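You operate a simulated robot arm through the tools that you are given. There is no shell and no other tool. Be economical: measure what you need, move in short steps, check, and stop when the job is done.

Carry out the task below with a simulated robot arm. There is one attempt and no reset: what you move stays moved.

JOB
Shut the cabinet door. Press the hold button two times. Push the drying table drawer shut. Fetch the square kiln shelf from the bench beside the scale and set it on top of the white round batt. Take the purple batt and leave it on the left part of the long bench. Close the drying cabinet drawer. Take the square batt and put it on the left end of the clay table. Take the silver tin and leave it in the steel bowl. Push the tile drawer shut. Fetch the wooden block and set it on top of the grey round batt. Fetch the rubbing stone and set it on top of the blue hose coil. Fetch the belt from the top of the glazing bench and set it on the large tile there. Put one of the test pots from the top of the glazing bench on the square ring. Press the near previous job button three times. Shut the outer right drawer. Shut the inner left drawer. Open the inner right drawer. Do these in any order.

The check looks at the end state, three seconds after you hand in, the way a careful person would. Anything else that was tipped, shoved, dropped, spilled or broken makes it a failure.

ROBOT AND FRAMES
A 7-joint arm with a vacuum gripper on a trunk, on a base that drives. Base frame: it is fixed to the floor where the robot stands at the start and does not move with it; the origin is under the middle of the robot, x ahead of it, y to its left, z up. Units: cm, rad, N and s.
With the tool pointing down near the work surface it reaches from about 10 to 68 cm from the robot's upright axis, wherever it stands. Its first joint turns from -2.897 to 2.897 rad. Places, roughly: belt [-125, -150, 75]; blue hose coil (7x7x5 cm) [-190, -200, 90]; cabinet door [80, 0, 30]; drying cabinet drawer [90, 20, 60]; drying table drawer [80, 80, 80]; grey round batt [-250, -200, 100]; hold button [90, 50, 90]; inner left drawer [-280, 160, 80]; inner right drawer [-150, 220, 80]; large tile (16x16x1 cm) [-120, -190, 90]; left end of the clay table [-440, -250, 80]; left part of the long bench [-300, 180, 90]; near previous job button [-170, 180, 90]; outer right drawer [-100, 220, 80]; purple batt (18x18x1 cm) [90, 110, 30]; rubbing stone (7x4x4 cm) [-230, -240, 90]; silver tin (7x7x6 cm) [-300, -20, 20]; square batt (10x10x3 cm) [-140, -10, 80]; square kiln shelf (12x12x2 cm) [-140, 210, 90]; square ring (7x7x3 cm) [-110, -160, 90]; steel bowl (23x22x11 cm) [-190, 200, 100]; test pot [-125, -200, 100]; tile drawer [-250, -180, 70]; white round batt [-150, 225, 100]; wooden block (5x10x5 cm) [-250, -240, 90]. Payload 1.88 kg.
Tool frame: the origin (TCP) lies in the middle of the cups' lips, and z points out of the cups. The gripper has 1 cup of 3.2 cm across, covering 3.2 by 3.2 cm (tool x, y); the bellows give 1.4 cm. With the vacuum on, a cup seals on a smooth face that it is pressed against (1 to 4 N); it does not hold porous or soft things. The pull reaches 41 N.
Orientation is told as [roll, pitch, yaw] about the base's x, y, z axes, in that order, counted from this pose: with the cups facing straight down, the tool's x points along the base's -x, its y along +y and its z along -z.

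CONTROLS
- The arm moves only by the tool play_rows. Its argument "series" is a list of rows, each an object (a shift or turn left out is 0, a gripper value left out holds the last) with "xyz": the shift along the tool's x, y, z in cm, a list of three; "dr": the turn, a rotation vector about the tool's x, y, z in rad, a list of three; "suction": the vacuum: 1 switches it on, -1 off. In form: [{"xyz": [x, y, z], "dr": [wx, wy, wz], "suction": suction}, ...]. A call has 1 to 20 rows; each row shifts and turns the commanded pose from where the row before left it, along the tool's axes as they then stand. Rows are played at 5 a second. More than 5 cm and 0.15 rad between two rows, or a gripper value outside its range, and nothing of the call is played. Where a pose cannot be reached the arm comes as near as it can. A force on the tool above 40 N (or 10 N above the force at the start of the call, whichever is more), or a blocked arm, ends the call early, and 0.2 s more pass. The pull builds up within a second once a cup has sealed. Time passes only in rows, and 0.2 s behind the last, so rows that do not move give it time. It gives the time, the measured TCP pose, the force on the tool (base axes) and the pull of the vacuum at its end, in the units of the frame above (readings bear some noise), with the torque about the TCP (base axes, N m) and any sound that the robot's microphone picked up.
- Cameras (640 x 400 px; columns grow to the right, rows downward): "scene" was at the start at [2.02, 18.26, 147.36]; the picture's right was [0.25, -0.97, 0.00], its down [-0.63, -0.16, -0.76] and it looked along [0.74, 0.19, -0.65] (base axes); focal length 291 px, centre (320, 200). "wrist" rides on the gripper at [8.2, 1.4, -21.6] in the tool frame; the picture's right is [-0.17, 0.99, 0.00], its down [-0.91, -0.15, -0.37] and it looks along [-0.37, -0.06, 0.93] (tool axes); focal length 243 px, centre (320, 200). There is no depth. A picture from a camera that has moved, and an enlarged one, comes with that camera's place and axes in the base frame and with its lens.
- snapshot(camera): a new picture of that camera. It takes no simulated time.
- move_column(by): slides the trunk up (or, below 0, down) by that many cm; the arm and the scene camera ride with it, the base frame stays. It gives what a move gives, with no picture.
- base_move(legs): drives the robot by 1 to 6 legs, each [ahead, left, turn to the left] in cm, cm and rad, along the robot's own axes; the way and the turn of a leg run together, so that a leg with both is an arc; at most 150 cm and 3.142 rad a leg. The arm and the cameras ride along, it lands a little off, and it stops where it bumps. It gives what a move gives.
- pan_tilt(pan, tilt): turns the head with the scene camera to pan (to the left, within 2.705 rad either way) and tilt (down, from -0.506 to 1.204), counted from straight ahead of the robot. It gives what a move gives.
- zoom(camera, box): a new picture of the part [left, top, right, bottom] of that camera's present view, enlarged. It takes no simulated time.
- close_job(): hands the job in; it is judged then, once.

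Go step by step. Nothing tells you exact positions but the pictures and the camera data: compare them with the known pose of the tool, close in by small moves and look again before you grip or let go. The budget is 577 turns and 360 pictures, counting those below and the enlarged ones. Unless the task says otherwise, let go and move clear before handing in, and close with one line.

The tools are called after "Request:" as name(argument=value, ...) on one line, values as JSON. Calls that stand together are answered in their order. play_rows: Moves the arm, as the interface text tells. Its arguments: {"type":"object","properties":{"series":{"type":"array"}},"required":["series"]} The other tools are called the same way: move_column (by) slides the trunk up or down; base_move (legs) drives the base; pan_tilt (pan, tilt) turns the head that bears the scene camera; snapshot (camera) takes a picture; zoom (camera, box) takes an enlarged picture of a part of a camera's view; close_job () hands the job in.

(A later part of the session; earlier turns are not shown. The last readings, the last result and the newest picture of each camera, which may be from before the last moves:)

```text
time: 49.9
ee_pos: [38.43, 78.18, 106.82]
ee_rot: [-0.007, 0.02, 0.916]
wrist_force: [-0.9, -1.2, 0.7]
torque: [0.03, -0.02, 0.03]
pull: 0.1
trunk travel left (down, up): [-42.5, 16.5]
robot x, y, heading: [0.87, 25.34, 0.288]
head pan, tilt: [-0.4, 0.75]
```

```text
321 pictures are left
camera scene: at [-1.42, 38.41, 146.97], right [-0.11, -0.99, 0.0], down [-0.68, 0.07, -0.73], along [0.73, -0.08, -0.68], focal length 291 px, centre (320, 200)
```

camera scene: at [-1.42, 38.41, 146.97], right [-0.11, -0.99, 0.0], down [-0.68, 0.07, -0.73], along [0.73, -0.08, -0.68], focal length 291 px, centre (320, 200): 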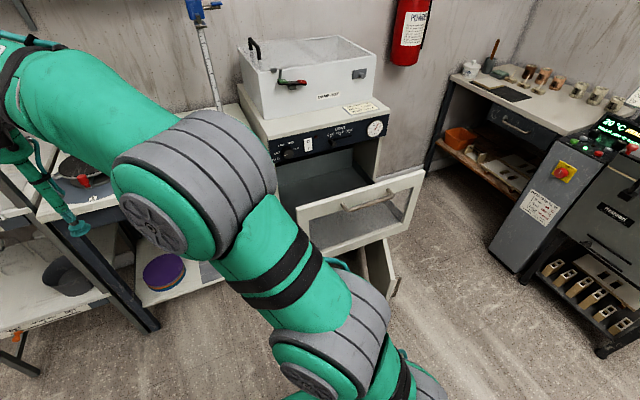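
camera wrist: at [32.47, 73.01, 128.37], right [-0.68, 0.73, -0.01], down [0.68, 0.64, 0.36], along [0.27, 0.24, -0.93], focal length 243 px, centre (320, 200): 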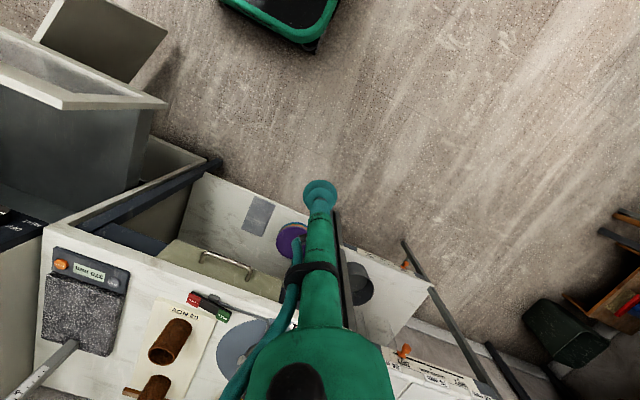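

Request:
play_rows(series=[{"dr": [0, 0, 0.125]}, {"dr": [0, 0, 0.125]}, {"dr": [0, 0, 0.125]}, {"dr": [0, 0, 0.125]}, {"dr": [0, 0, 0.127]}, {"xyz": [-0.5, -4.7, 0]}, {"xyz": [-0.5, -4.7, 0]}, {"xyz": [-0.5, -4.7, 0]}, {"xyz": [-0.5, -4.7, 0]}, {"xyz": [-0.5, -4.7, 0]}, {"xyz": [-0.5, -4.7, 0]}, {"xyz": [-0.5, -4.7, 0]}, {"xyz": [-0.5, -4.7, 0]}, {"xyz": [-0.5, -4.7, 0]}, {"xyz": [-0.5, -4.7, 0]}, {"xyz": [-0.5, -4.7, 0]}, {"xyz": [-0.5, -4.7, 0]}])

Request:
play_rows(series=[{"dr": [0, -0.143, 0]}, {"dr": [0, -0.143, 0]}, {"dr": [0, -0.143, 0]}, {"dr": [0, -0.143, 0]}, {"dr": [0, -0.143, 0]}, {"dr": [0, -0.143, 0]}, {"dr": [0, -0.143, 0]}, {"dr": [0, -0.143, 0]}, {"dr": [0, -0.143, 0]}, {"dr": [0, -0.143, 0]}])

Request:
snapshot(camera="scene")

Request:
snapshot(camera="wrist")

```text
time: 53.5
ee_pos: [60.24, 25.97, 107.65]
ee_rot: [-0.018, 0.014, 0.291]
wrist_force: [-0.6, 1.0, 0.4]
torque: [-0.01, -0.02, 0.0]
pull: 0.1
trunk travel left (down, up): [-42.5, 16.5]
robot x, y, heading: [1.0, 25.62, 0.29]
head pan, tilt: [-0.4, 0.75]
```

```text
time: 55.5
ee_pos: [61.74, 30.97, 97.82]
ee_rot: [0.196, -1.077, 0.217]
wrist_force: [0.0, 0.8, -0.3]
torque: [0.0, -0.02, 0.0]
pull: 0.1
trunk travel left (down, up): [-42.5, 16.5]
robot x, y, heading: [1.02, 25.82, 0.289]
head pan, tilt: [-0.4, 0.75]
stopped in row 9: the arm was blocked; the commanded pose is now the measured one
```

```text
320 pictures are left
camera scene: at [-1.5, 38.39, 145.92], right [-0.11, -0.99, 0.0], down [-0.68, 0.07, -0.73], along [0.73, -0.08, -0.68], focal length 291 px, centre (320, 200)
```

scene: 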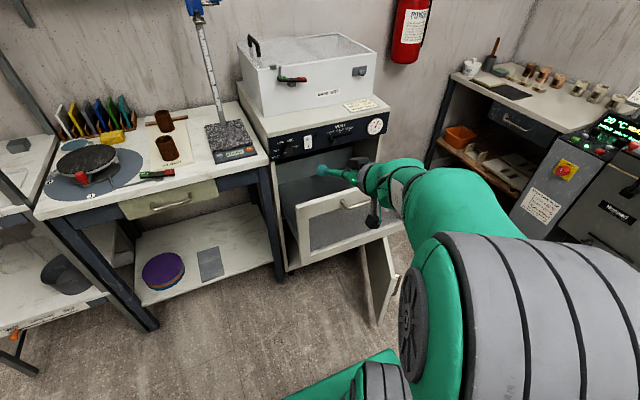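

```text
319 pictures are left
camera wrist: at [40.01, 23.48, 100.73], right [-0.3, 0.93, 0.24], down [0.18, -0.19, 0.97], along [0.94, 0.33, -0.11], focal length 243 px, centre (320, 200)
```

wrist: 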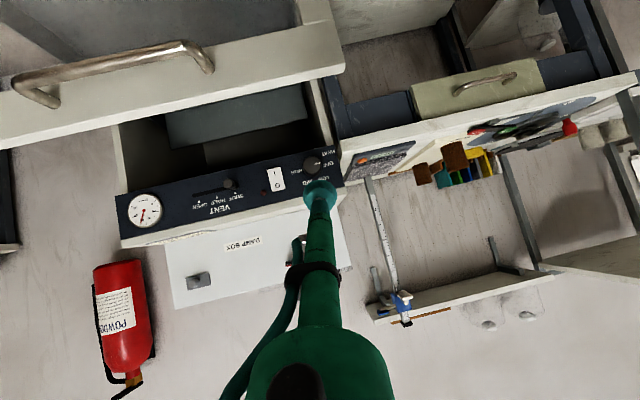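

Request:
play_rows(series=[{"xyz": [-4.4, 0, -2.2]}, {"xyz": [-4.4, 0, -2.2]}, {"xyz": [-4.4, 0, -2.2]}, {"xyz": [-4.4, 0, -2.2]}, {"xyz": [-4.4, 0, -2.2]}, {"xyz": [-4.4, 0, -2.2]}])

Request:
snapshot(camera="wrist")

```text
time: 56.9
ee_pos: [63.67, 28.66, 127.45]
ee_rot: [0.206, -1.063, 0.206]
wrist_force: [0.0, 0.1, 1.2]
torque: [0.0, 0.01, -0.02]
pull: 0.1
trunk travel left (down, up): [-42.5, 16.5]
robot x, y, heading: [0.95, 25.51, 0.29]
head pan, tilt: [-0.4, 0.75]
```

```text
318 pictures are left
camera wrist: at [41.98, 20.99, 130.56], right [-0.29, 0.92, 0.24], down [0.2, -0.19, 0.96], along [0.94, 0.33, -0.13], focal length 243 px, centre (320, 200)
```

wrist: 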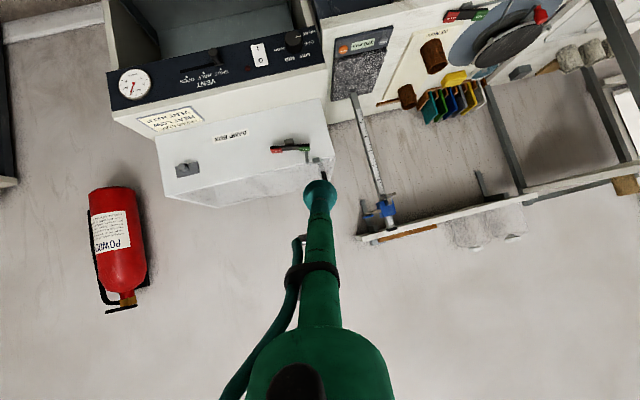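

Request:
play_rows(series=[{"dr": [0.031, -0.126, -0.019]}, {"dr": [0.031, -0.126, -0.019]}, {"dr": [0.031, -0.126, -0.019]}, {"dr": [0.031, -0.126, -0.019]}])

Request:
move_column(by=-42)

Request:
snapshot(camera="wrist")

Request:
snapshot(camera="scene")

```text
time: 57.9
ee_pos: [68.04, 28.71, 117.32]
ee_rot: [0.465, -1.355, -0.144]
wrist_force: [-0.1, 0.4, 0.2]
torque: [-0.03, 0.0, -0.04]
pull: 0.1
trunk travel left (down, up): [-42.5, 16.5]
robot x, y, heading: [1.01, 25.58, 0.292]
head pan, tilt: [-0.4, 0.75]
stopped in row 4: the arm was blocked; the commanded pose is now the measured one
```

```text
refused: -42 is not a number from -40 to 40
```

```text
317 pictures are left
camera wrist: at [45.89, 23.38, 113.46], right [-0.27, 0.93, 0.26], down [-0.11, -0.29, 0.95], along [0.96, 0.23, 0.18], focal length 243 px, centre (320, 200)
```

wrist: 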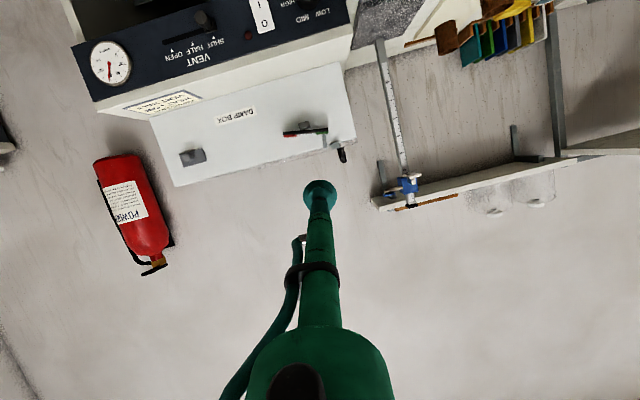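

```text
316 pictures are left
camera scene: at [-1.54, 38.4, 146.09], right [-0.11, -0.99, 0.0], down [-0.68, 0.07, -0.73], along [0.73, -0.08, -0.68], focal length 291 px, centre (320, 200)
```

scene: 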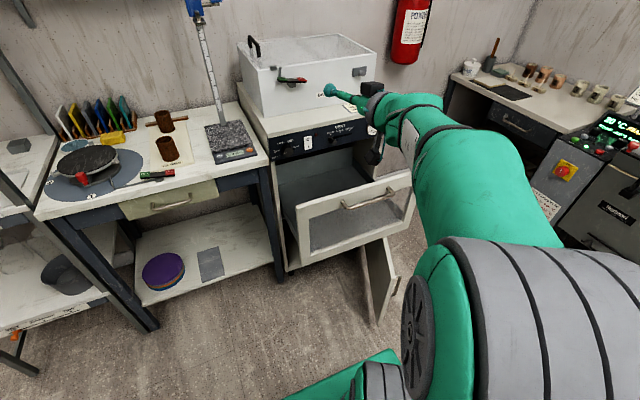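

Request:
base_move(legs=[[-12, 0, 0]])

Request:
move_column(by=-37)

Request:
snapshot(camera="wrist")

Request:
snapshot(camera="scene")

```text
time: 59.1
ee_pos: [56.88, 25.02, 116.57]
ee_rot: [0.475, -1.333, -0.155]
wrist_force: [-0.2, 0.6, -0.2]
torque: [-0.03, -0.02, -0.03]
pull: 0.1
trunk travel left (down, up): [-42.5, 16.5]
robot x, y, heading: [-10.28, 21.92, 0.285]
head pan, tilt: [-0.4, 0.75]
```

```text
time: 62.7
ee_pos: [58.11, 25.21, 77.54]
ee_rot: [0.469, -1.296, -0.149]
wrist_force: [-0.4, 0.5, -0.2]
torque: [-0.03, 0.02, -0.03]
pull: 0.0
trunk travel left (down, up): [-5.5, 53.5]
robot x, y, heading: [-10.17, 22.26, 0.288]
head pan, tilt: [-0.4, 0.75]
```

```text
315 pictures are left
camera wrist: at [35.61, 19.91, 74.85], right [-0.25, 0.93, 0.28], down [-0.05, -0.3, 0.95], along [0.97, 0.22, 0.12], focal length 243 px, centre (320, 200)
```

wrist: 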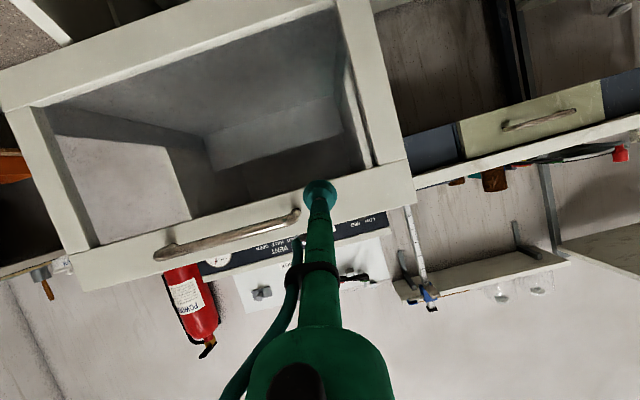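

```text
314 pictures are left
camera scene: at [-11.95, 35.22, 109.96], right [-0.11, -0.99, 0.0], down [-0.68, 0.07, -0.72], along [0.72, -0.08, -0.69], focal length 291 px, centre (320, 200)
```

scene: 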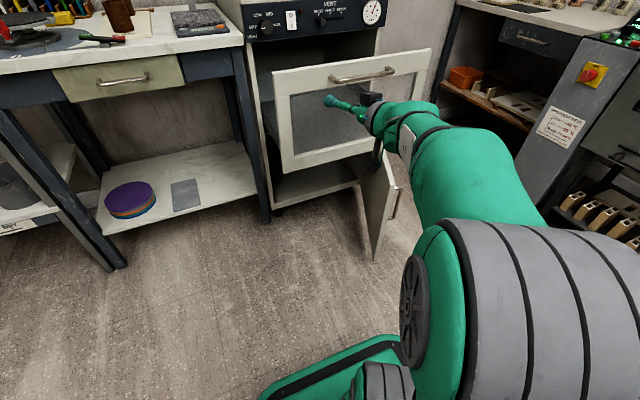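

Request:
play_rows(series=[{"xyz": [-3.2, 1, -0.9]}, {"xyz": [-0.7, 0, 2.4]}, {"xyz": [-0.7, 0, 2.4]}])

Request:
snapshot(camera="wrist")

Request:
zoom(camera="scene", box=[240, 40, 440, 165])

```text
time: 63.5
ee_pos: [61.54, 27.52, 83.48]
ee_rot: [0.471, -1.335, -0.149]
wrist_force: [0.9, 0.0, 0.5]
torque: [-0.01, 0.08, 0.02]
pull: 0.1
trunk travel left (down, up): [-5.5, 53.5]
robot x, y, heading: [-10.44, 21.97, 0.291]
head pan, tilt: [-0.4, 0.75]
```

```text
313 pictures are left
camera wrist: at [39.17, 22.17, 80.06], right [-0.26, 0.93, 0.27], down [-0.09, -0.3, 0.95], along [0.96, 0.23, 0.16], focal length 243 px, centre (320, 200)
```

wrist: 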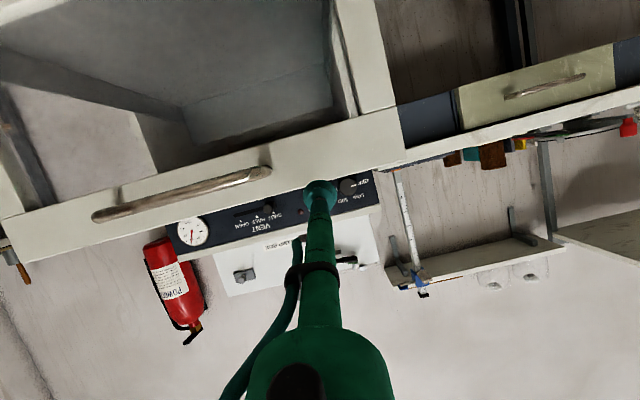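

```text
3.20 times, centred on (340, 102) of scene
camera zoom: at [-12.75, 35.02, 109.79], right [-0.11, -0.99, 0.0], down [-0.68, 0.08, -0.73], along [0.73, -0.08, -0.68], focal length 932 px, centre (256, 512)
```

zoom: 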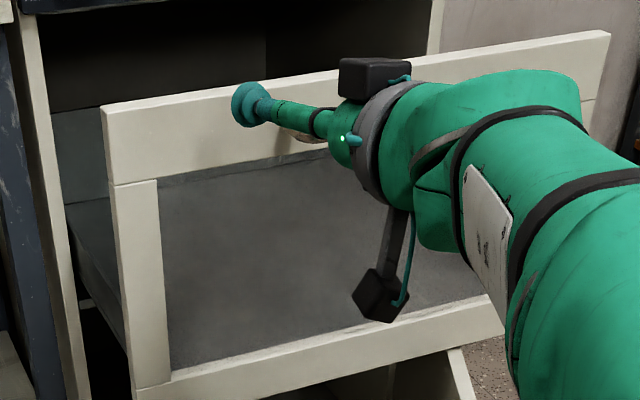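

Request:
play_rows(series=[{"xyz": [3.7, 0, 0.9]}, {"xyz": [-0.5, 0, 2]}, {"xyz": [-0.5, 0, 2]}])

Request:
zoom(camera="wrist", box=[160, 80, 480, 280])

Request:
zoom(camera="scene", box=[240, 40, 440, 165])

```text
time: 64.3
ee_pos: [65.22, 29.05, 80.13]
ee_rot: [0.473, -1.333, -0.15]
wrist_force: [0.5, 0.6, -0.1]
torque: [0.01, 0.0, 0.01]
pull: 0.1
trunk travel left (down, up): [-5.5, 53.5]
robot x, y, heading: [-10.7, 22.2, 0.29]
head pan, tilt: [-0.4, 0.75]
```

```text
2.00 times, centred on (320, 180) of wrist
camera zoom: at [42.95, 23.81, 76.71], right [-0.26, 0.93, 0.27], down [-0.09, -0.3, 0.95], along [0.96, 0.23, 0.16], focal length 485 px, centre (320, 240)
```

zoom: 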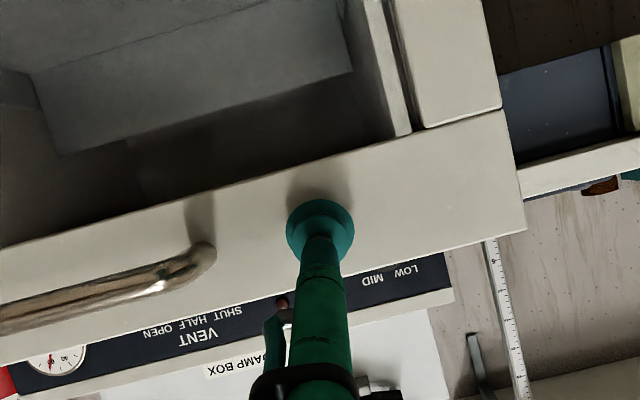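

```text
3.20 times, centred on (340, 102) of scene
camera zoom: at [-12.83, 35.02, 110.32], right [-0.11, -0.99, 0.0], down [-0.68, 0.08, -0.73], along [0.73, -0.08, -0.68], focal length 932 px, centre (256, 512)
```

zoom: 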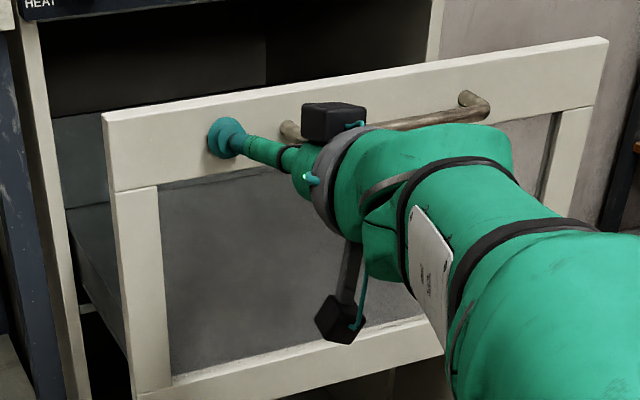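

Request:
base_move(legs=[[6, 0, 0]])

Request:
zoom(camera="scene", box=[240, 0, 440, 125])

```text
time: 65.3
ee_pos: [70.97, 30.49, 79.81]
ee_rot: [0.472, -1.334, -0.155]
wrist_force: [0.3, 0.4, 0.3]
torque: [-0.03, -0.03, 0.01]
pull: 0.0
trunk travel left (down, up): [-5.5, 53.5]
robot x, y, heading: [-5.17, 23.97, 0.285]
head pan, tilt: [-0.4, 0.75]
```

```text
3.20 times, centred on (340, 62) of scene
camera zoom: at [-7.17, 36.68, 109.97], right [-0.11, -0.99, 0.0], down [-0.68, 0.08, -0.73], along [0.73, -0.08, -0.68], focal length 932 px, centre (256, 640)
```

zoom: 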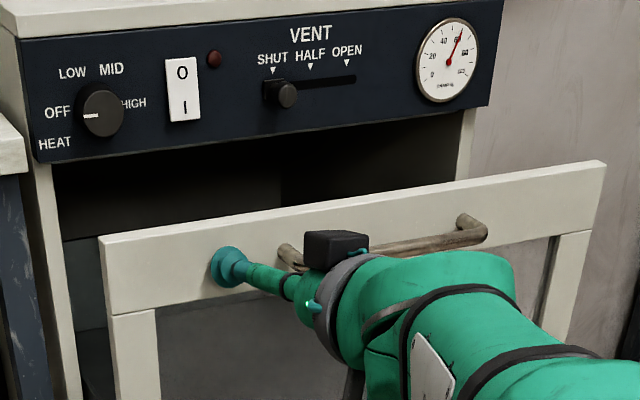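

Request:
base_move(legs=[[14, 0, 0]])

Request:
snapshot(camera="scene")

```text
time: 66.6
ee_pos: [84.42, 34.74, 79.88]
ee_rot: [0.475, -1.334, -0.155]
wrist_force: [-0.3, 0.0, -0.4]
torque: [-0.01, -0.01, 0.02]
pull: 0.0
trunk travel left (down, up): [-5.5, 53.5]
robot x, y, heading: [8.56, 28.09, 0.295]
head pan, tilt: [-0.4, 0.75]
```

```text
308 pictures are left
camera scene: at [6.22, 40.68, 109.97], right [-0.11, -0.99, 0.0], down [-0.68, 0.07, -0.73], along [0.73, -0.08, -0.68], focal length 291 px, centre (320, 200)
```

scene: 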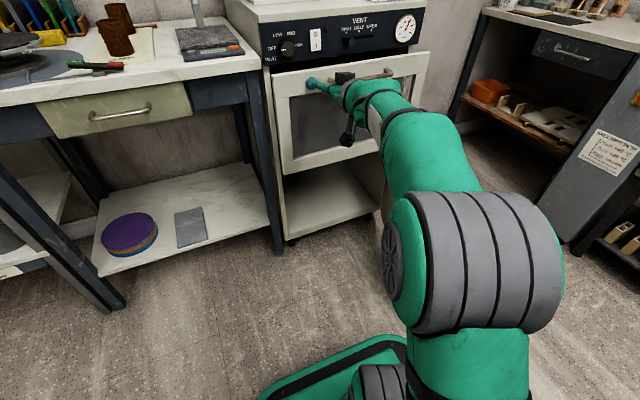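

Request:
base_move(legs=[[5, 0, 0]])

Request:
play_rows(series=[{"xyz": [-0.25, 0, 1]}, {"xyz": [-0.25, 0, 1]}, {"xyz": [-0.25, 0, 1]}])

Request:
snapshot(camera="scene")

```text
time: 67.5
ee_pos: [89.23, 36.29, 79.87]
ee_rot: [0.474, -1.333, -0.153]
wrist_force: [0.0, -0.3, 0.1]
torque: [0.0, -0.02, 0.01]
pull: 0.1
trunk travel left (down, up): [-5.5, 53.5]
robot x, y, heading: [13.43, 28.91, 0.291]
head pan, tilt: [-0.4, 0.75]
```

```text
time: 68.3
ee_pos: [91.94, 37.02, 79.9]
ee_rot: [0.473, -1.334, -0.152]
wrist_force: [-5.2, -1.7, -1.8]
torque: [0.02, -0.09, 0.0]
pull: 0.1
trunk travel left (down, up): [-5.5, 53.5]
robot x, y, heading: [13.11, 29.21, 0.293]
head pan, tilt: [-0.4, 0.75]
```

```text
307 pictures are left
camera scene: at [10.97, 42.1, 109.97], right [-0.11, -0.99, 0.0], down [-0.68, 0.07, -0.73], along [0.73, -0.08, -0.68], focal length 291 px, centre (320, 200)
```

scene: 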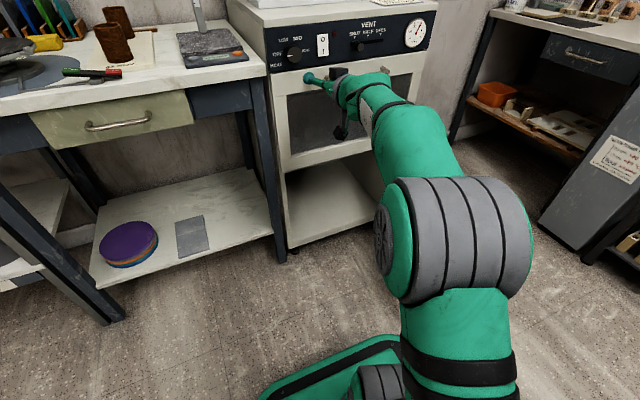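

Request:
play_rows(series=[{"xyz": [-0.15, 0, 0.6]}, {"xyz": [-0.15, 0, 0.6]}, {"xyz": [-0.15, 0, 0.6]}])

Request:
zoom(camera="scene", box=[240, 0, 480, 150])

```text
time: 68.8
ee_pos: [92.58, 37.17, 79.86]
ee_rot: [0.47, -1.331, -0.148]
wrist_force: [-26.7, -5.6, 1.4]
torque: [0.06, -0.19, -0.16]
pull: 0.1
trunk travel left (down, up): [-5.5, 53.5]
robot x, y, heading: [13.31, 29.55, 0.285]
head pan, tilt: [-0.4, 0.75]
stopped in row 2: the force on the tool passed its limit at 52 N (the readings are from after the stop); the commanded pose is now the measured one
```

```text
2.67 times, centred on (360, 75) of scene
camera zoom: at [10.75, 42.06, 109.98], right [-0.11, -0.99, 0.0], down [-0.68, 0.07, -0.73], along [0.73, -0.08, -0.68], focal length 777 px, centre (213, 533)
```

zoom: 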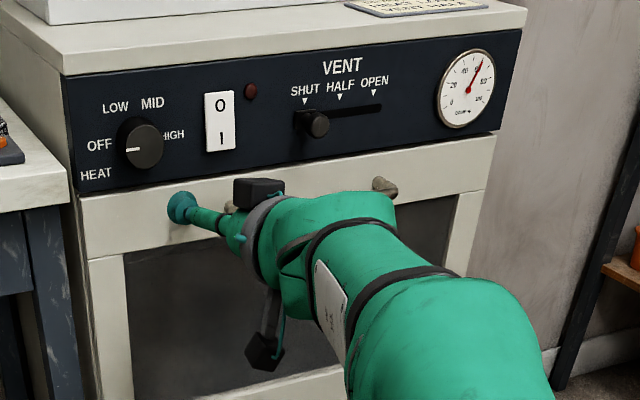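

Request:
play_rows(series=[{"xyz": [0.5, 0, -2]}, {"xyz": [0, 0, -4]}, {"xyz": [0, 0, -5]}, {"xyz": [0, 0, -5]}])

Request:
move_column(by=20)

Request:
play_rows(series=[{"dr": [0, 0.14, 0]}, {"dr": [0, 0.14, 0]}, {"dr": [0, 0.14, 0]}, {"dr": [0, 0.14, 0]}, {"dr": [0, 0.14, 0]}])

Request:
pan_tilt(pan=-0.5, tilt=0.85)

Request:
snapshot(camera="scene")

Request:
snapshot(camera="wrist")

```text
time: 69.7
ee_pos: [86.11, 34.24, 65.34]
ee_rot: [0.494, -1.084, -0.152]
wrist_force: [0.4, 0.1, -0.5]
torque: [0.03, -0.01, 0.0]
pull: 0.0
trunk travel left (down, up): [-5.5, 53.5]
robot x, y, heading: [13.21, 29.33, 0.291]
head pan, tilt: [-0.4, 0.75]
stopped in row 4: the arm was blocked; the commanded pose is now the measured one
```

```text
time: 71.9
ee_pos: [85.72, 34.45, 86.39]
ee_rot: [0.491, -1.092, -0.151]
wrist_force: [1.0, -0.4, 0.3]
torque: [-0.01, -0.01, 0.0]
pull: 0.0
trunk travel left (down, up): [-25.5, 33.5]
robot x, y, heading: [13.37, 29.36, 0.292]
head pan, tilt: [-0.4, 0.75]
```

```text
time: 73.1
ee_pos: [85.67, 34.25, 86.5]
ee_rot: [0.242, -0.433, 0.186]
wrist_force: [0.0, -0.6, -0.1]
torque: [0.0, -0.04, -0.01]
pull: 0.1
trunk travel left (down, up): [-25.5, 33.5]
robot x, y, heading: [13.66, 29.22, 0.287]
head pan, tilt: [-0.4, 0.75]
```

```text
time: 73.7
ee_pos: [85.51, 34.23, 86.39]
ee_rot: [0.242, -0.437, 0.189]
wrist_force: [-0.1, -0.2, 0.4]
torque: [0.01, -0.01, 0.02]
pull: 0.0
trunk travel left (down, up): [-25.5, 33.5]
robot x, y, heading: [13.21, 29.32, 0.294]
head pan, tilt: [-0.499, 0.85]
```

```text
305 pictures are left
camera scene: at [10.41, 41.39, 129.18], right [-0.21, -0.98, 0.0], down [-0.73, 0.16, -0.66], along [0.65, -0.14, -0.75], focal length 291 px, centre (320, 200)
```

scene: 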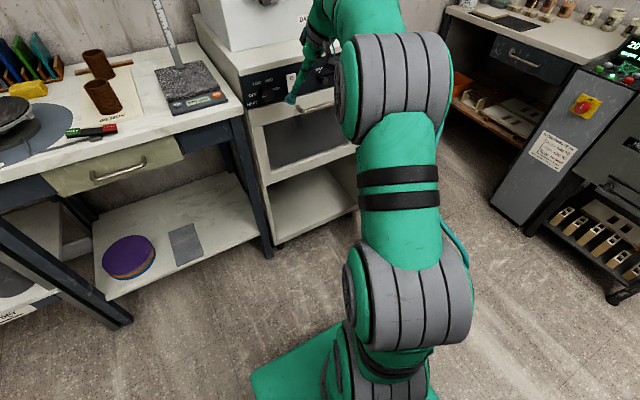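

```text
304 pictures are left
camera wrist: at [70.15, 27.48, 102.17], right [-0.13, 0.95, 0.28], down [0.72, -0.1, 0.68], along [0.68, 0.29, -0.67], focal length 243 px, centre (320, 200)
```

wrist: 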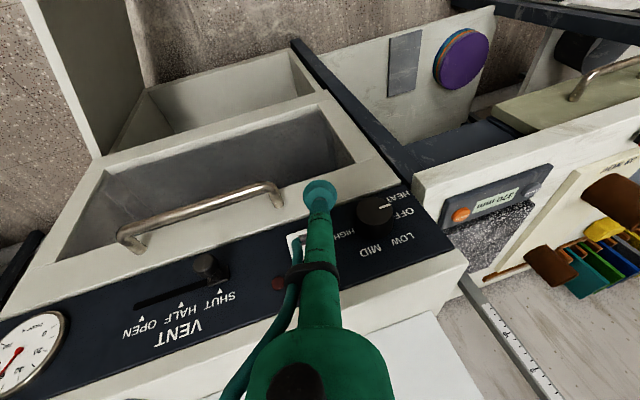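

Request:
base_move(legs=[[-15, 0, 0]])

Request:
play_rows(series=[{"xyz": [0, 3, -2]}, {"xyz": [0, 4, -2]}, {"xyz": [0, 4, -2]}, {"xyz": [0, 5, 0]}, {"xyz": [0, 5, 0]}, {"xyz": [0, 5, 0]}, {"xyz": [0, 5, 0]}, {"xyz": [0, 5, 0]}])

Request:
snapshot(camera="scene")

Request:
snapshot(camera="wrist")

```text
time: 75.1
ee_pos: [71.43, 29.89, 86.45]
ee_rot: [0.242, -0.433, 0.188]
wrist_force: [0.3, 0.1, 0.4]
torque: [-0.01, 0.03, 0.0]
pull: 0.1
trunk travel left (down, up): [-25.5, 33.5]
robot x, y, heading: [-0.78, 24.86, 0.29]
head pan, tilt: [-0.499, 0.85]
```

```text
time: 76.9
ee_pos: [59.54, 61.87, 99.78]
ee_rot: [0.241, -0.436, 0.187]
wrist_force: [0.3, 0.3, 0.7]
torque: [0.03, 0.03, 0.03]
pull: 0.1
trunk travel left (down, up): [-25.5, 33.5]
robot x, y, heading: [-0.87, 25.05, 0.289]
head pan, tilt: [-0.499, 0.85]
```

```text
303 pictures are left
camera scene: at [-3.76, 37.12, 129.17], right [-0.21, -0.98, 0.0], down [-0.73, 0.16, -0.66], along [0.65, -0.14, -0.75], focal length 291 px, centre (320, 200)
```

scene: 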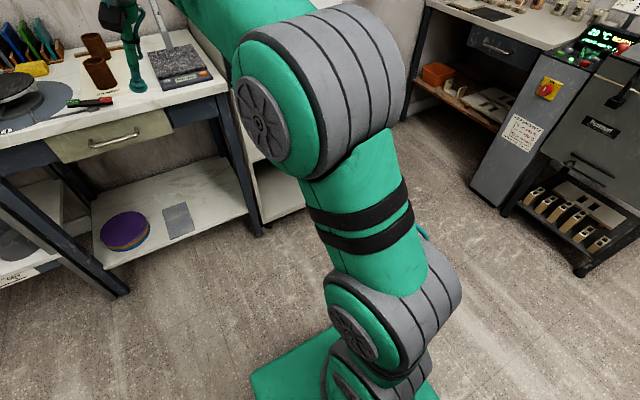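

```text
302 pictures are left
camera wrist: at [44.01, 55.1, 115.58], right [-0.13, 0.95, 0.28], down [0.72, -0.11, 0.68], along [0.68, 0.29, -0.67], focal length 243 px, centre (320, 200)
```

wrist: 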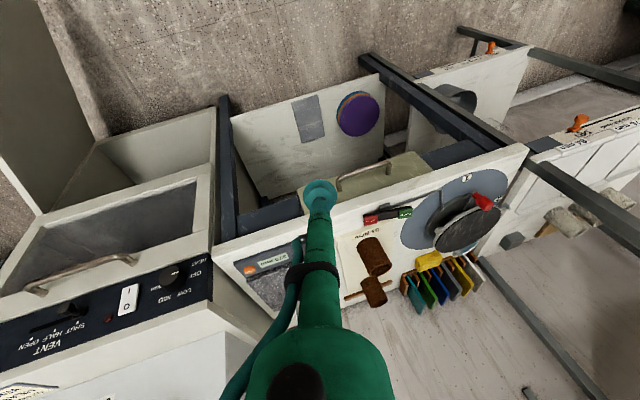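

Request:
base_move(legs=[[0, -45, 0]])

Request:
play_rows(series=[{"dr": [0.0925, -0.072, -0.053]}, {"dr": [0.0925, -0.072, -0.053]}])

Request:
pan_tilt(pan=0.3, tilt=0.9)

Request:
snapshot(camera="scene")

Request:
snapshot(camera="wrist")

```text
time: 79.6
ee_pos: [72.13, 19.45, 99.94]
ee_rot: [0.24, -0.436, 0.2]
wrist_force: [0.3, -1.1, -0.2]
torque: [0.0, -0.02, -0.01]
pull: 0.0
trunk travel left (down, up): [-25.5, 33.5]
robot x, y, heading: [11.76, -17.96, 0.303]
head pan, tilt: [-0.499, 0.85]
```

```text
time: 80.2
ee_pos: [72.25, 19.34, 99.86]
ee_rot: [0.005, -0.591, 0.301]
wrist_force: [-0.1, -0.3, 0.0]
torque: [0.01, 0.03, 0.05]
pull: 0.1
trunk travel left (down, up): [-25.5, 33.5]
robot x, y, heading: [12.22, -18.23, 0.302]
head pan, tilt: [-0.499, 0.85]
```

```text
time: 81.3
ee_pos: [72.18, 19.51, 99.9]
ee_rot: [0.007, -0.592, 0.298]
wrist_force: [-1.0, 0.0, 0.3]
torque: [0.0, 0.01, -0.02]
pull: 0.1
trunk travel left (down, up): [-25.5, 33.5]
robot x, y, heading: [12.34, -17.87, 0.298]
head pan, tilt: [0.3, 0.901]
```

```text
301 pictures are left
camera scene: at [7.75, -0.17, 128.78], right [0.57, -0.82, 0.0], down [-0.65, -0.44, -0.62], along [0.51, 0.35, -0.78], focal length 291 px, centre (320, 200)
```

scene: 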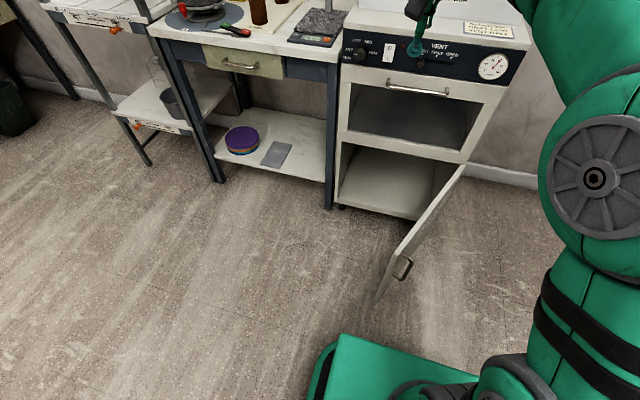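

```text
300 pictures are left
camera wrist: at [53.73, 15.16, 113.15], right [-0.16, 0.98, 0.1], down [0.57, 0.01, 0.82], along [0.8, 0.19, -0.56], focal length 243 px, centre (320, 200)
```

wrist: 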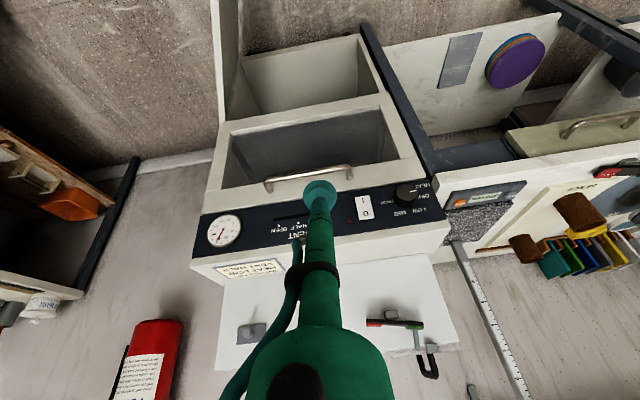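

Request:
play_rows(series=[{"xyz": [1.5, -4.3, -1.03]}, {"xyz": [1.5, -4.3, -1.03]}, {"xyz": [1.5, -4.3, -1.03]}, {"xyz": [1.5, -4.3, -1.03]}, {"xyz": [1.5, -4.3, -1.03]}, {"xyz": [1.5, -4.3, -1.03]}])

Request:
move_column(by=-25)

Request:
play_rows(series=[{"xyz": [2.7, 0, 3.96]}, {"xyz": [2.7, 0, 3.96]}, {"xyz": [2.7, 0, 3.96]}, {"xyz": [2.7, 0, 3.96]}])

Request:
snapshot(camera="scene")

Request:
snapshot(camera="wrist")

```text
time: 82.7
ee_pos: [69.14, -8.4, 99.95]
ee_rot: [0.003, -0.591, 0.3]
wrist_force: [0.4, 0.5, -0.2]
torque: [-0.02, 0.0, -0.03]
pull: 0.1
trunk travel left (down, up): [-25.5, 33.5]
robot x, y, heading: [12.22, -18.36, 0.305]
head pan, tilt: [0.3, 0.901]
```

```text
time: 85.3
ee_pos: [69.26, -8.4, 75.12]
ee_rot: [0.005, -0.592, 0.3]
wrist_force: [0.0, -0.1, 0.6]
torque: [0.0, -0.02, 0.02]
pull: 0.0
trunk travel left (down, up): [-0.5, 58.5]
robot x, y, heading: [12.48, -17.99, 0.297]
head pan, tilt: [0.3, 0.901]
```

```text
time: 86.3
ee_pos: [69.12, -8.44, 55.87]
ee_rot: [0.007, -0.591, 0.3]
wrist_force: [-0.3, 0.0, -0.7]
torque: [-0.04, -0.01, 0.02]
pull: 0.1
trunk travel left (down, up): [-0.5, 58.5]
robot x, y, heading: [12.08, -17.94, 0.3]
head pan, tilt: [0.3, 0.901]
```

```text
299 pictures are left
camera scene: at [7.73, -0.18, 103.79], right [0.57, -0.82, 0.0], down [-0.65, -0.44, -0.62], along [0.51, 0.35, -0.78], focal length 291 px, centre (320, 200)
```

scene: 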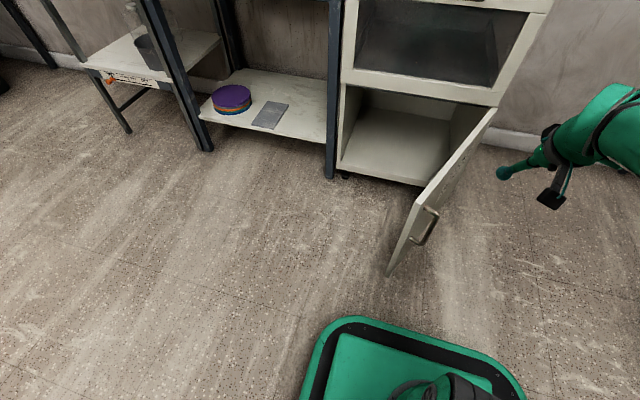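

```text
298 pictures are left
camera wrist: at [50.69, -12.64, 69.19], right [-0.16, 0.98, 0.1], down [0.57, 0.01, 0.82], along [0.8, 0.19, -0.56], focal length 243 px, centre (320, 200)
```

wrist: 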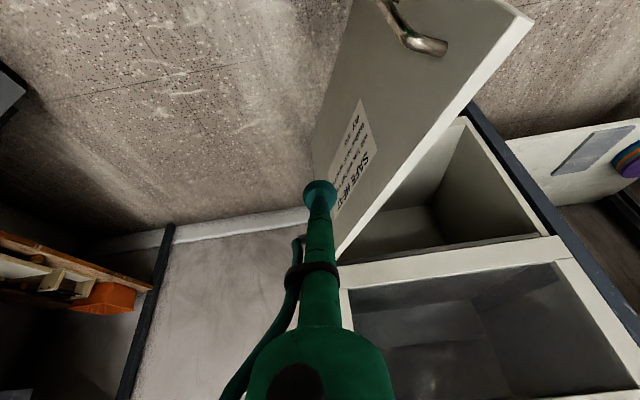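

Request:
play_rows(series=[{"xyz": [2.8, 0, 4.1]}, {"xyz": [2.8, 0, 4.1]}, {"xyz": [0, 3.5, 0]}, {"xyz": [0, 3.5, 0]}, {"xyz": [-0.8, 3, 0.6]}, {"xyz": [-1.1, 3, 0.7]}, {"xyz": [-1.1, 2.6, 0.7]}, {"xyz": [-1.1, 2.6, 0.7]}])

Request:
snapshot(camera="scene")

Request:
snapshot(camera="wrist")

```text
time: 88.1
ee_pos: [68.19, 10.57, 46.07]
ee_rot: [0.005, -0.592, 0.3]
wrist_force: [0.2, 0.6, -0.4]
torque: [-0.03, -0.02, -0.02]
pull: 0.0
trunk travel left (down, up): [-0.5, 58.5]
robot x, y, heading: [12.12, -18.2, 0.304]
head pan, tilt: [0.3, 0.901]
```

```text
297 pictures are left
camera scene: at [7.74, -0.18, 103.78], right [0.57, -0.82, 0.0], down [-0.65, -0.44, -0.62], along [0.51, 0.35, -0.78], focal length 291 px, centre (320, 200)
```

scene: 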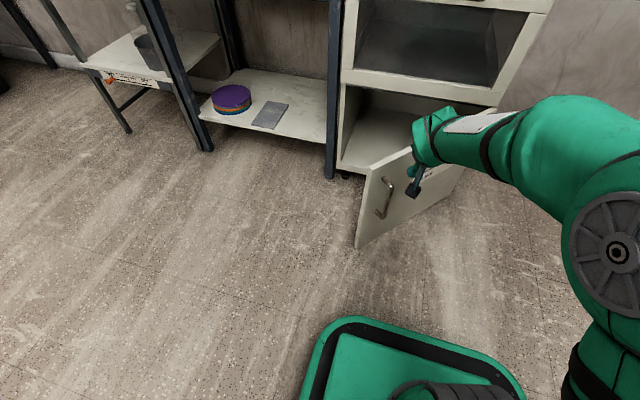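

```text
296 pictures are left
camera wrist: at [49.79, 6.26, 59.3], right [-0.16, 0.98, 0.1], down [0.57, 0.01, 0.82], along [0.8, 0.19, -0.56], focal length 243 px, centre (320, 200)
```

wrist: 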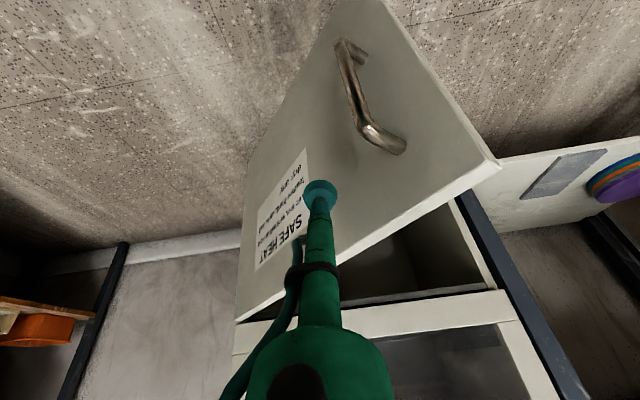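

Request:
play_rows(series=[{"xyz": [-1.65, 2.65, 1.13]}, {"xyz": [-1.65, 2.65, 1.13]}, {"xyz": [-2.0, 2.2, 1.38]}, {"xyz": [-2.0, 2.2, 1.38]}, {"xyz": [-2.3, 1.75, 1.58]}, {"xyz": [-2.3, 1.75, 1.58]}])

Request:
snapshot(camera="scene")

Request:
snapshot(camera="wrist")

```text
time: 89.5
ee_pos: [78.31, 27.38, 45.95]
ee_rot: [0.005, -0.59, 0.299]
wrist_force: [-0.2, -0.1, 0.4]
torque: [0.01, 0.03, 0.02]
pull: 0.1
trunk travel left (down, up): [-0.5, 58.5]
robot x, y, heading: [12.33, -17.81, 0.3]
head pan, tilt: [0.3, 0.901]
```

```text
295 pictures are left
camera scene: at [7.73, -0.18, 103.78], right [0.57, -0.82, 0.0], down [-0.65, -0.44, -0.62], along [0.51, 0.35, -0.78], focal length 291 px, centre (320, 200)
```

scene: 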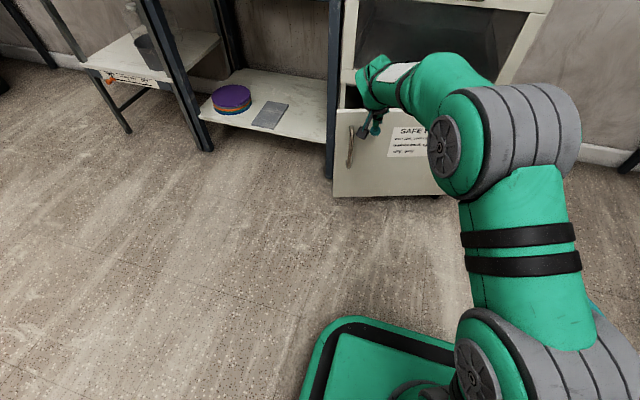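

```text
294 pictures are left
camera wrist: at [59.83, 23.09, 59.21], right [-0.16, 0.98, 0.1], down [0.57, 0.01, 0.82], along [0.8, 0.19, -0.56], focal length 243 px, centre (320, 200)
```

wrist: 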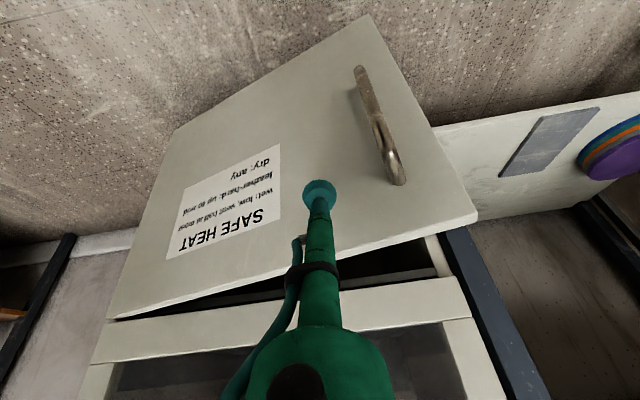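

Request:
base_move(legs=[[10, 0, 0]])

Request:
play_rows(series=[{"xyz": [-0.82, 0.2, 0.57]}, {"xyz": [-0.82, 0.2, 0.57]}, {"xyz": [-0.82, 0, 0.57]}])

Request:
snapshot(camera="wrist")

```text
time: 90.7
ee_pos: [87.74, 30.12, 45.95]
ee_rot: [0.006, -0.591, 0.297]
wrist_force: [-0.3, 0.7, 0.9]
torque: [-0.02, -0.02, 0.0]
pull: 0.1
trunk travel left (down, up): [-0.5, 58.5]
robot x, y, heading: [21.55, -15.17, 0.299]
head pan, tilt: [0.3, 0.901]
```

```text
time: 91.5
ee_pos: [90.5, 31.35, 45.98]
ee_rot: [0.005, -0.593, 0.299]
wrist_force: [0.1, -0.6, 0.2]
torque: [0.0, 0.03, 0.02]
pull: 0.1
trunk travel left (down, up): [-0.5, 58.5]
robot x, y, heading: [21.57, -15.15, 0.3]
head pan, tilt: [0.3, 0.901]
```

```text
293 pictures are left
camera wrist: at [72.03, 27.17, 59.18], right [-0.16, 0.98, 0.1], down [0.57, 0.01, 0.82], along [0.8, 0.19, -0.56], focal length 243 px, centre (320, 200)
```

wrist: 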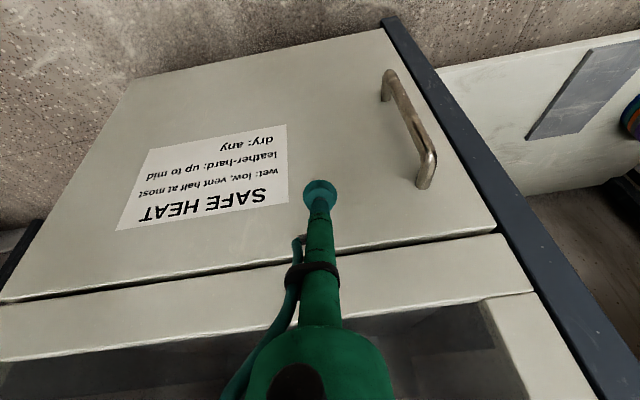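

Request:
play_rows(series=[{"xyz": [-0.82, 0, 0.57]}, {"xyz": [-0.82, 0, 0.57]}, {"xyz": [-0.6, 0, 0.4]}, {"xyz": [-0.5, 0, 0.34]}, {"xyz": [-0.5, 0, 0.34]}])

Request:
snapshot(camera="wrist")

```text
time: 92.3
ee_pos: [92.25, 32.02, 45.02]
ee_rot: [0.004, -0.572, 0.296]
wrist_force: [-9.7, -4.2, 2.6]
torque: [0.12, -0.18, -0.03]
pull: 0.1
trunk travel left (down, up): [-0.5, 58.5]
robot x, y, heading: [21.56, -15.37, 0.296]
head pan, tilt: [0.3, 0.901]
stopped in row 4: the force on the tool passed its limit at 47 N (the readings are from after the stop); the commanded pose is now the measured one
```

```text
292 pictures are left
camera wrist: at [74.03, 27.89, 58.6], right [-0.16, 0.98, 0.09], down [0.59, 0.02, 0.81], along [0.79, 0.18, -0.58], focal length 243 px, centre (320, 200)
```

wrist: 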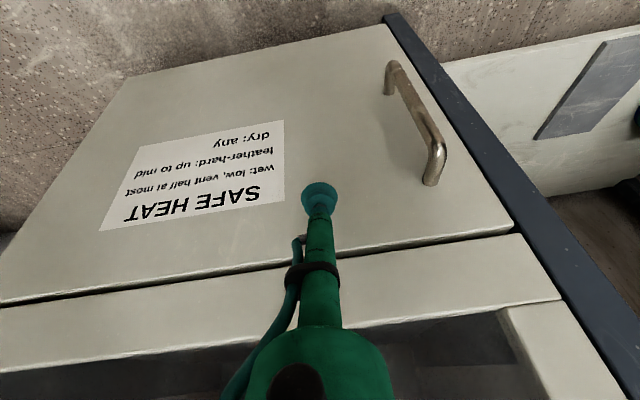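

Request:
play_rows(series=[{"xyz": [2.4, 0, -1.7]}, {"xyz": [4, 0, -2.8]}, {"xyz": [4, 0, -2.8]}, {"xyz": [4, 0, -2.8]}, {"xyz": [4, 0, -2.8]}, {"xyz": [4, 0, -2.8]}])

Request:
base_move(legs=[[-25, 0, 0], [0, 97, 0]])

Request:
pan_tilt(pan=0.0, tilt=0.7)

Request:
snapshot(camera="scene")

Request:
snapshot(camera="wrist")

```text
time: 93.7
ee_pos: [66.23, 23.84, 45.99]
ee_rot: [0.002, -0.573, 0.297]
wrist_force: [0.8, 0.6, -1.8]
torque: [0.0, -0.01, -0.04]
pull: 0.1
trunk travel left (down, up): [-0.5, 58.5]
robot x, y, heading: [21.9, -15.37, 0.298]
head pan, tilt: [0.3, 0.901]
```

```text
time: 100.0
ee_pos: [16.3, 105.55, 45.96]
ee_rot: [0.003, -0.573, 0.272]
wrist_force: [0.2, 0.2, 0.6]
torque: [0.0, -0.02, 0.01]
pull: 0.0
trunk travel left (down, up): [-0.5, 58.5]
robot x, y, heading: [-29.04, 67.75, 0.278]
head pan, tilt: [0.3, 0.901]
```

```text
time: 100.8
ee_pos: [16.25, 105.59, 45.91]
ee_rot: [0.005, -0.573, 0.274]
wrist_force: [0.0, 0.6, 0.9]
torque: [0.02, 0.01, 0.0]
pull: 0.2
trunk travel left (down, up): [-0.5, 58.5]
robot x, y, heading: [-28.91, 67.52, 0.275]
head pan, tilt: [0.0, 0.7]
```

```text
291 pictures are left
camera scene: at [-31.58, 83.66, 105.39], right [0.28, -0.96, 0.0], down [-0.62, -0.18, -0.76], along [0.74, 0.21, -0.64], focal length 291 px, centre (320, 200)
```

scene: 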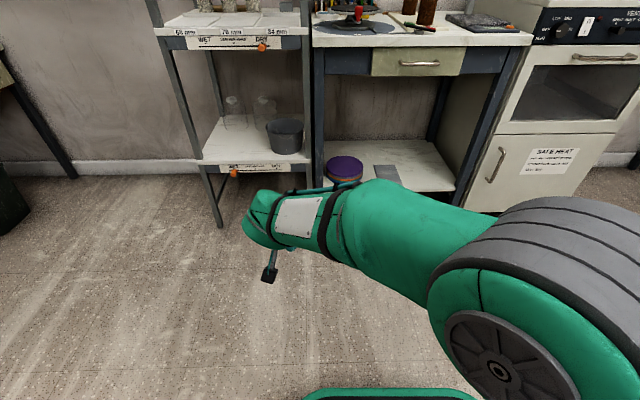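

```text
290 pictures are left
camera wrist: at [-2.11, 101.92, 59.6], right [-0.13, 0.99, 0.09], down [0.59, 0.0, 0.81], along [0.8, 0.16, -0.58], focal length 243 px, centre (320, 200)
```

wrist: 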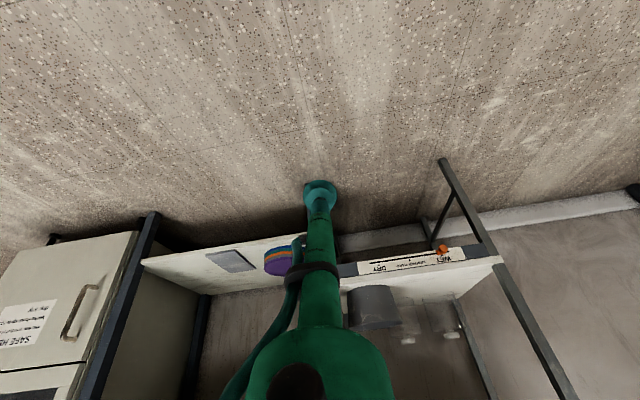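

Request:
zoom(camera="scene", box=[290, 120, 450, 220])

Request:
zoom(camera="wrist", box=[120, 200, 360, 350])

```text
4.00 times, centred on (370, 170) of scene
camera zoom: at [-31.58, 83.66, 105.39], right [0.28, -0.96, 0.0], down [-0.62, -0.18, -0.76], along [0.74, 0.21, -0.64], focal length 1166 px, centre (120, 320)
```

zoom: 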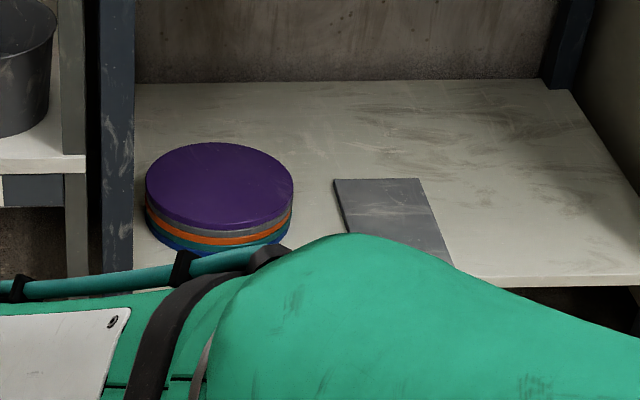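

```text
2.67 times, centred on (240, 275) of wrist
camera zoom: at [-2.11, 101.92, 59.6], right [-0.13, 0.99, 0.09], down [0.59, 0.0, 0.81], along [0.8, 0.16, -0.58], focal length 647 px, centre (533, 0)
```

zoom: 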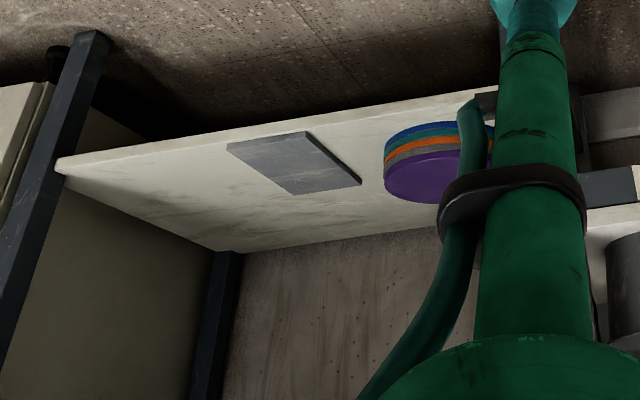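

Request:
play_rows(series=[{"dr": [0, 0.13, 0]}, {"dr": [0, 0.13, 0]}, {"dr": [0, 0.12, 0]}, {"xyz": [-3, -3.5, 0]}, {"xyz": [-3, -3.5, 0]}, {"xyz": [-3, -3.5, 0]}, {"xyz": [-2, -3.5, 0]}, {"xyz": [0, -3.5, 4]}, {"xyz": [0, -2, 4]}, {"xyz": [0, 0, 3]}])

Request:
snapshot(camera="scene")

Request:
snapshot(camera="wrist")

```text
refused: row 8 steps farther than a row can; nothing moved
```

```text
287 pictures are left
camera scene: at [-31.58, 83.66, 105.39], right [0.28, -0.96, 0.0], down [-0.62, -0.18, -0.76], along [0.74, 0.21, -0.64], focal length 291 px, centre (320, 200)
```

scene: 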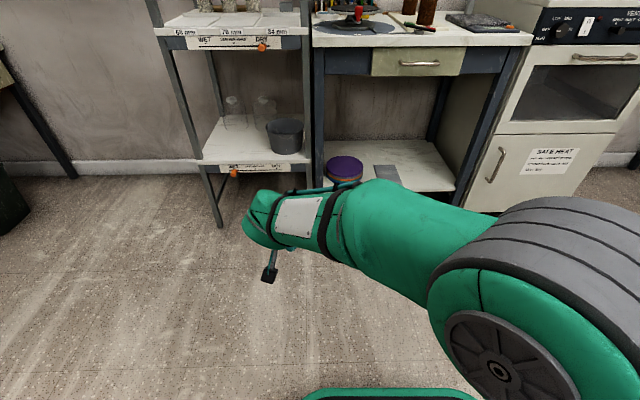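

```text
286 pictures are left
camera wrist: at [-2.11, 101.92, 59.6], right [-0.13, 0.99, 0.09], down [0.59, 0.0, 0.81], along [0.8, 0.16, -0.58], focal length 243 px, centre (320, 200)
```

wrist: 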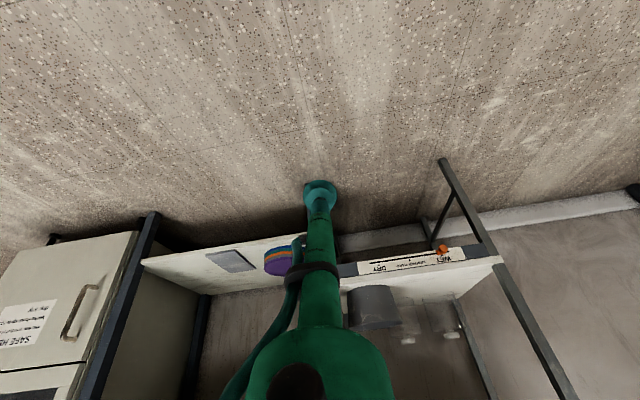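

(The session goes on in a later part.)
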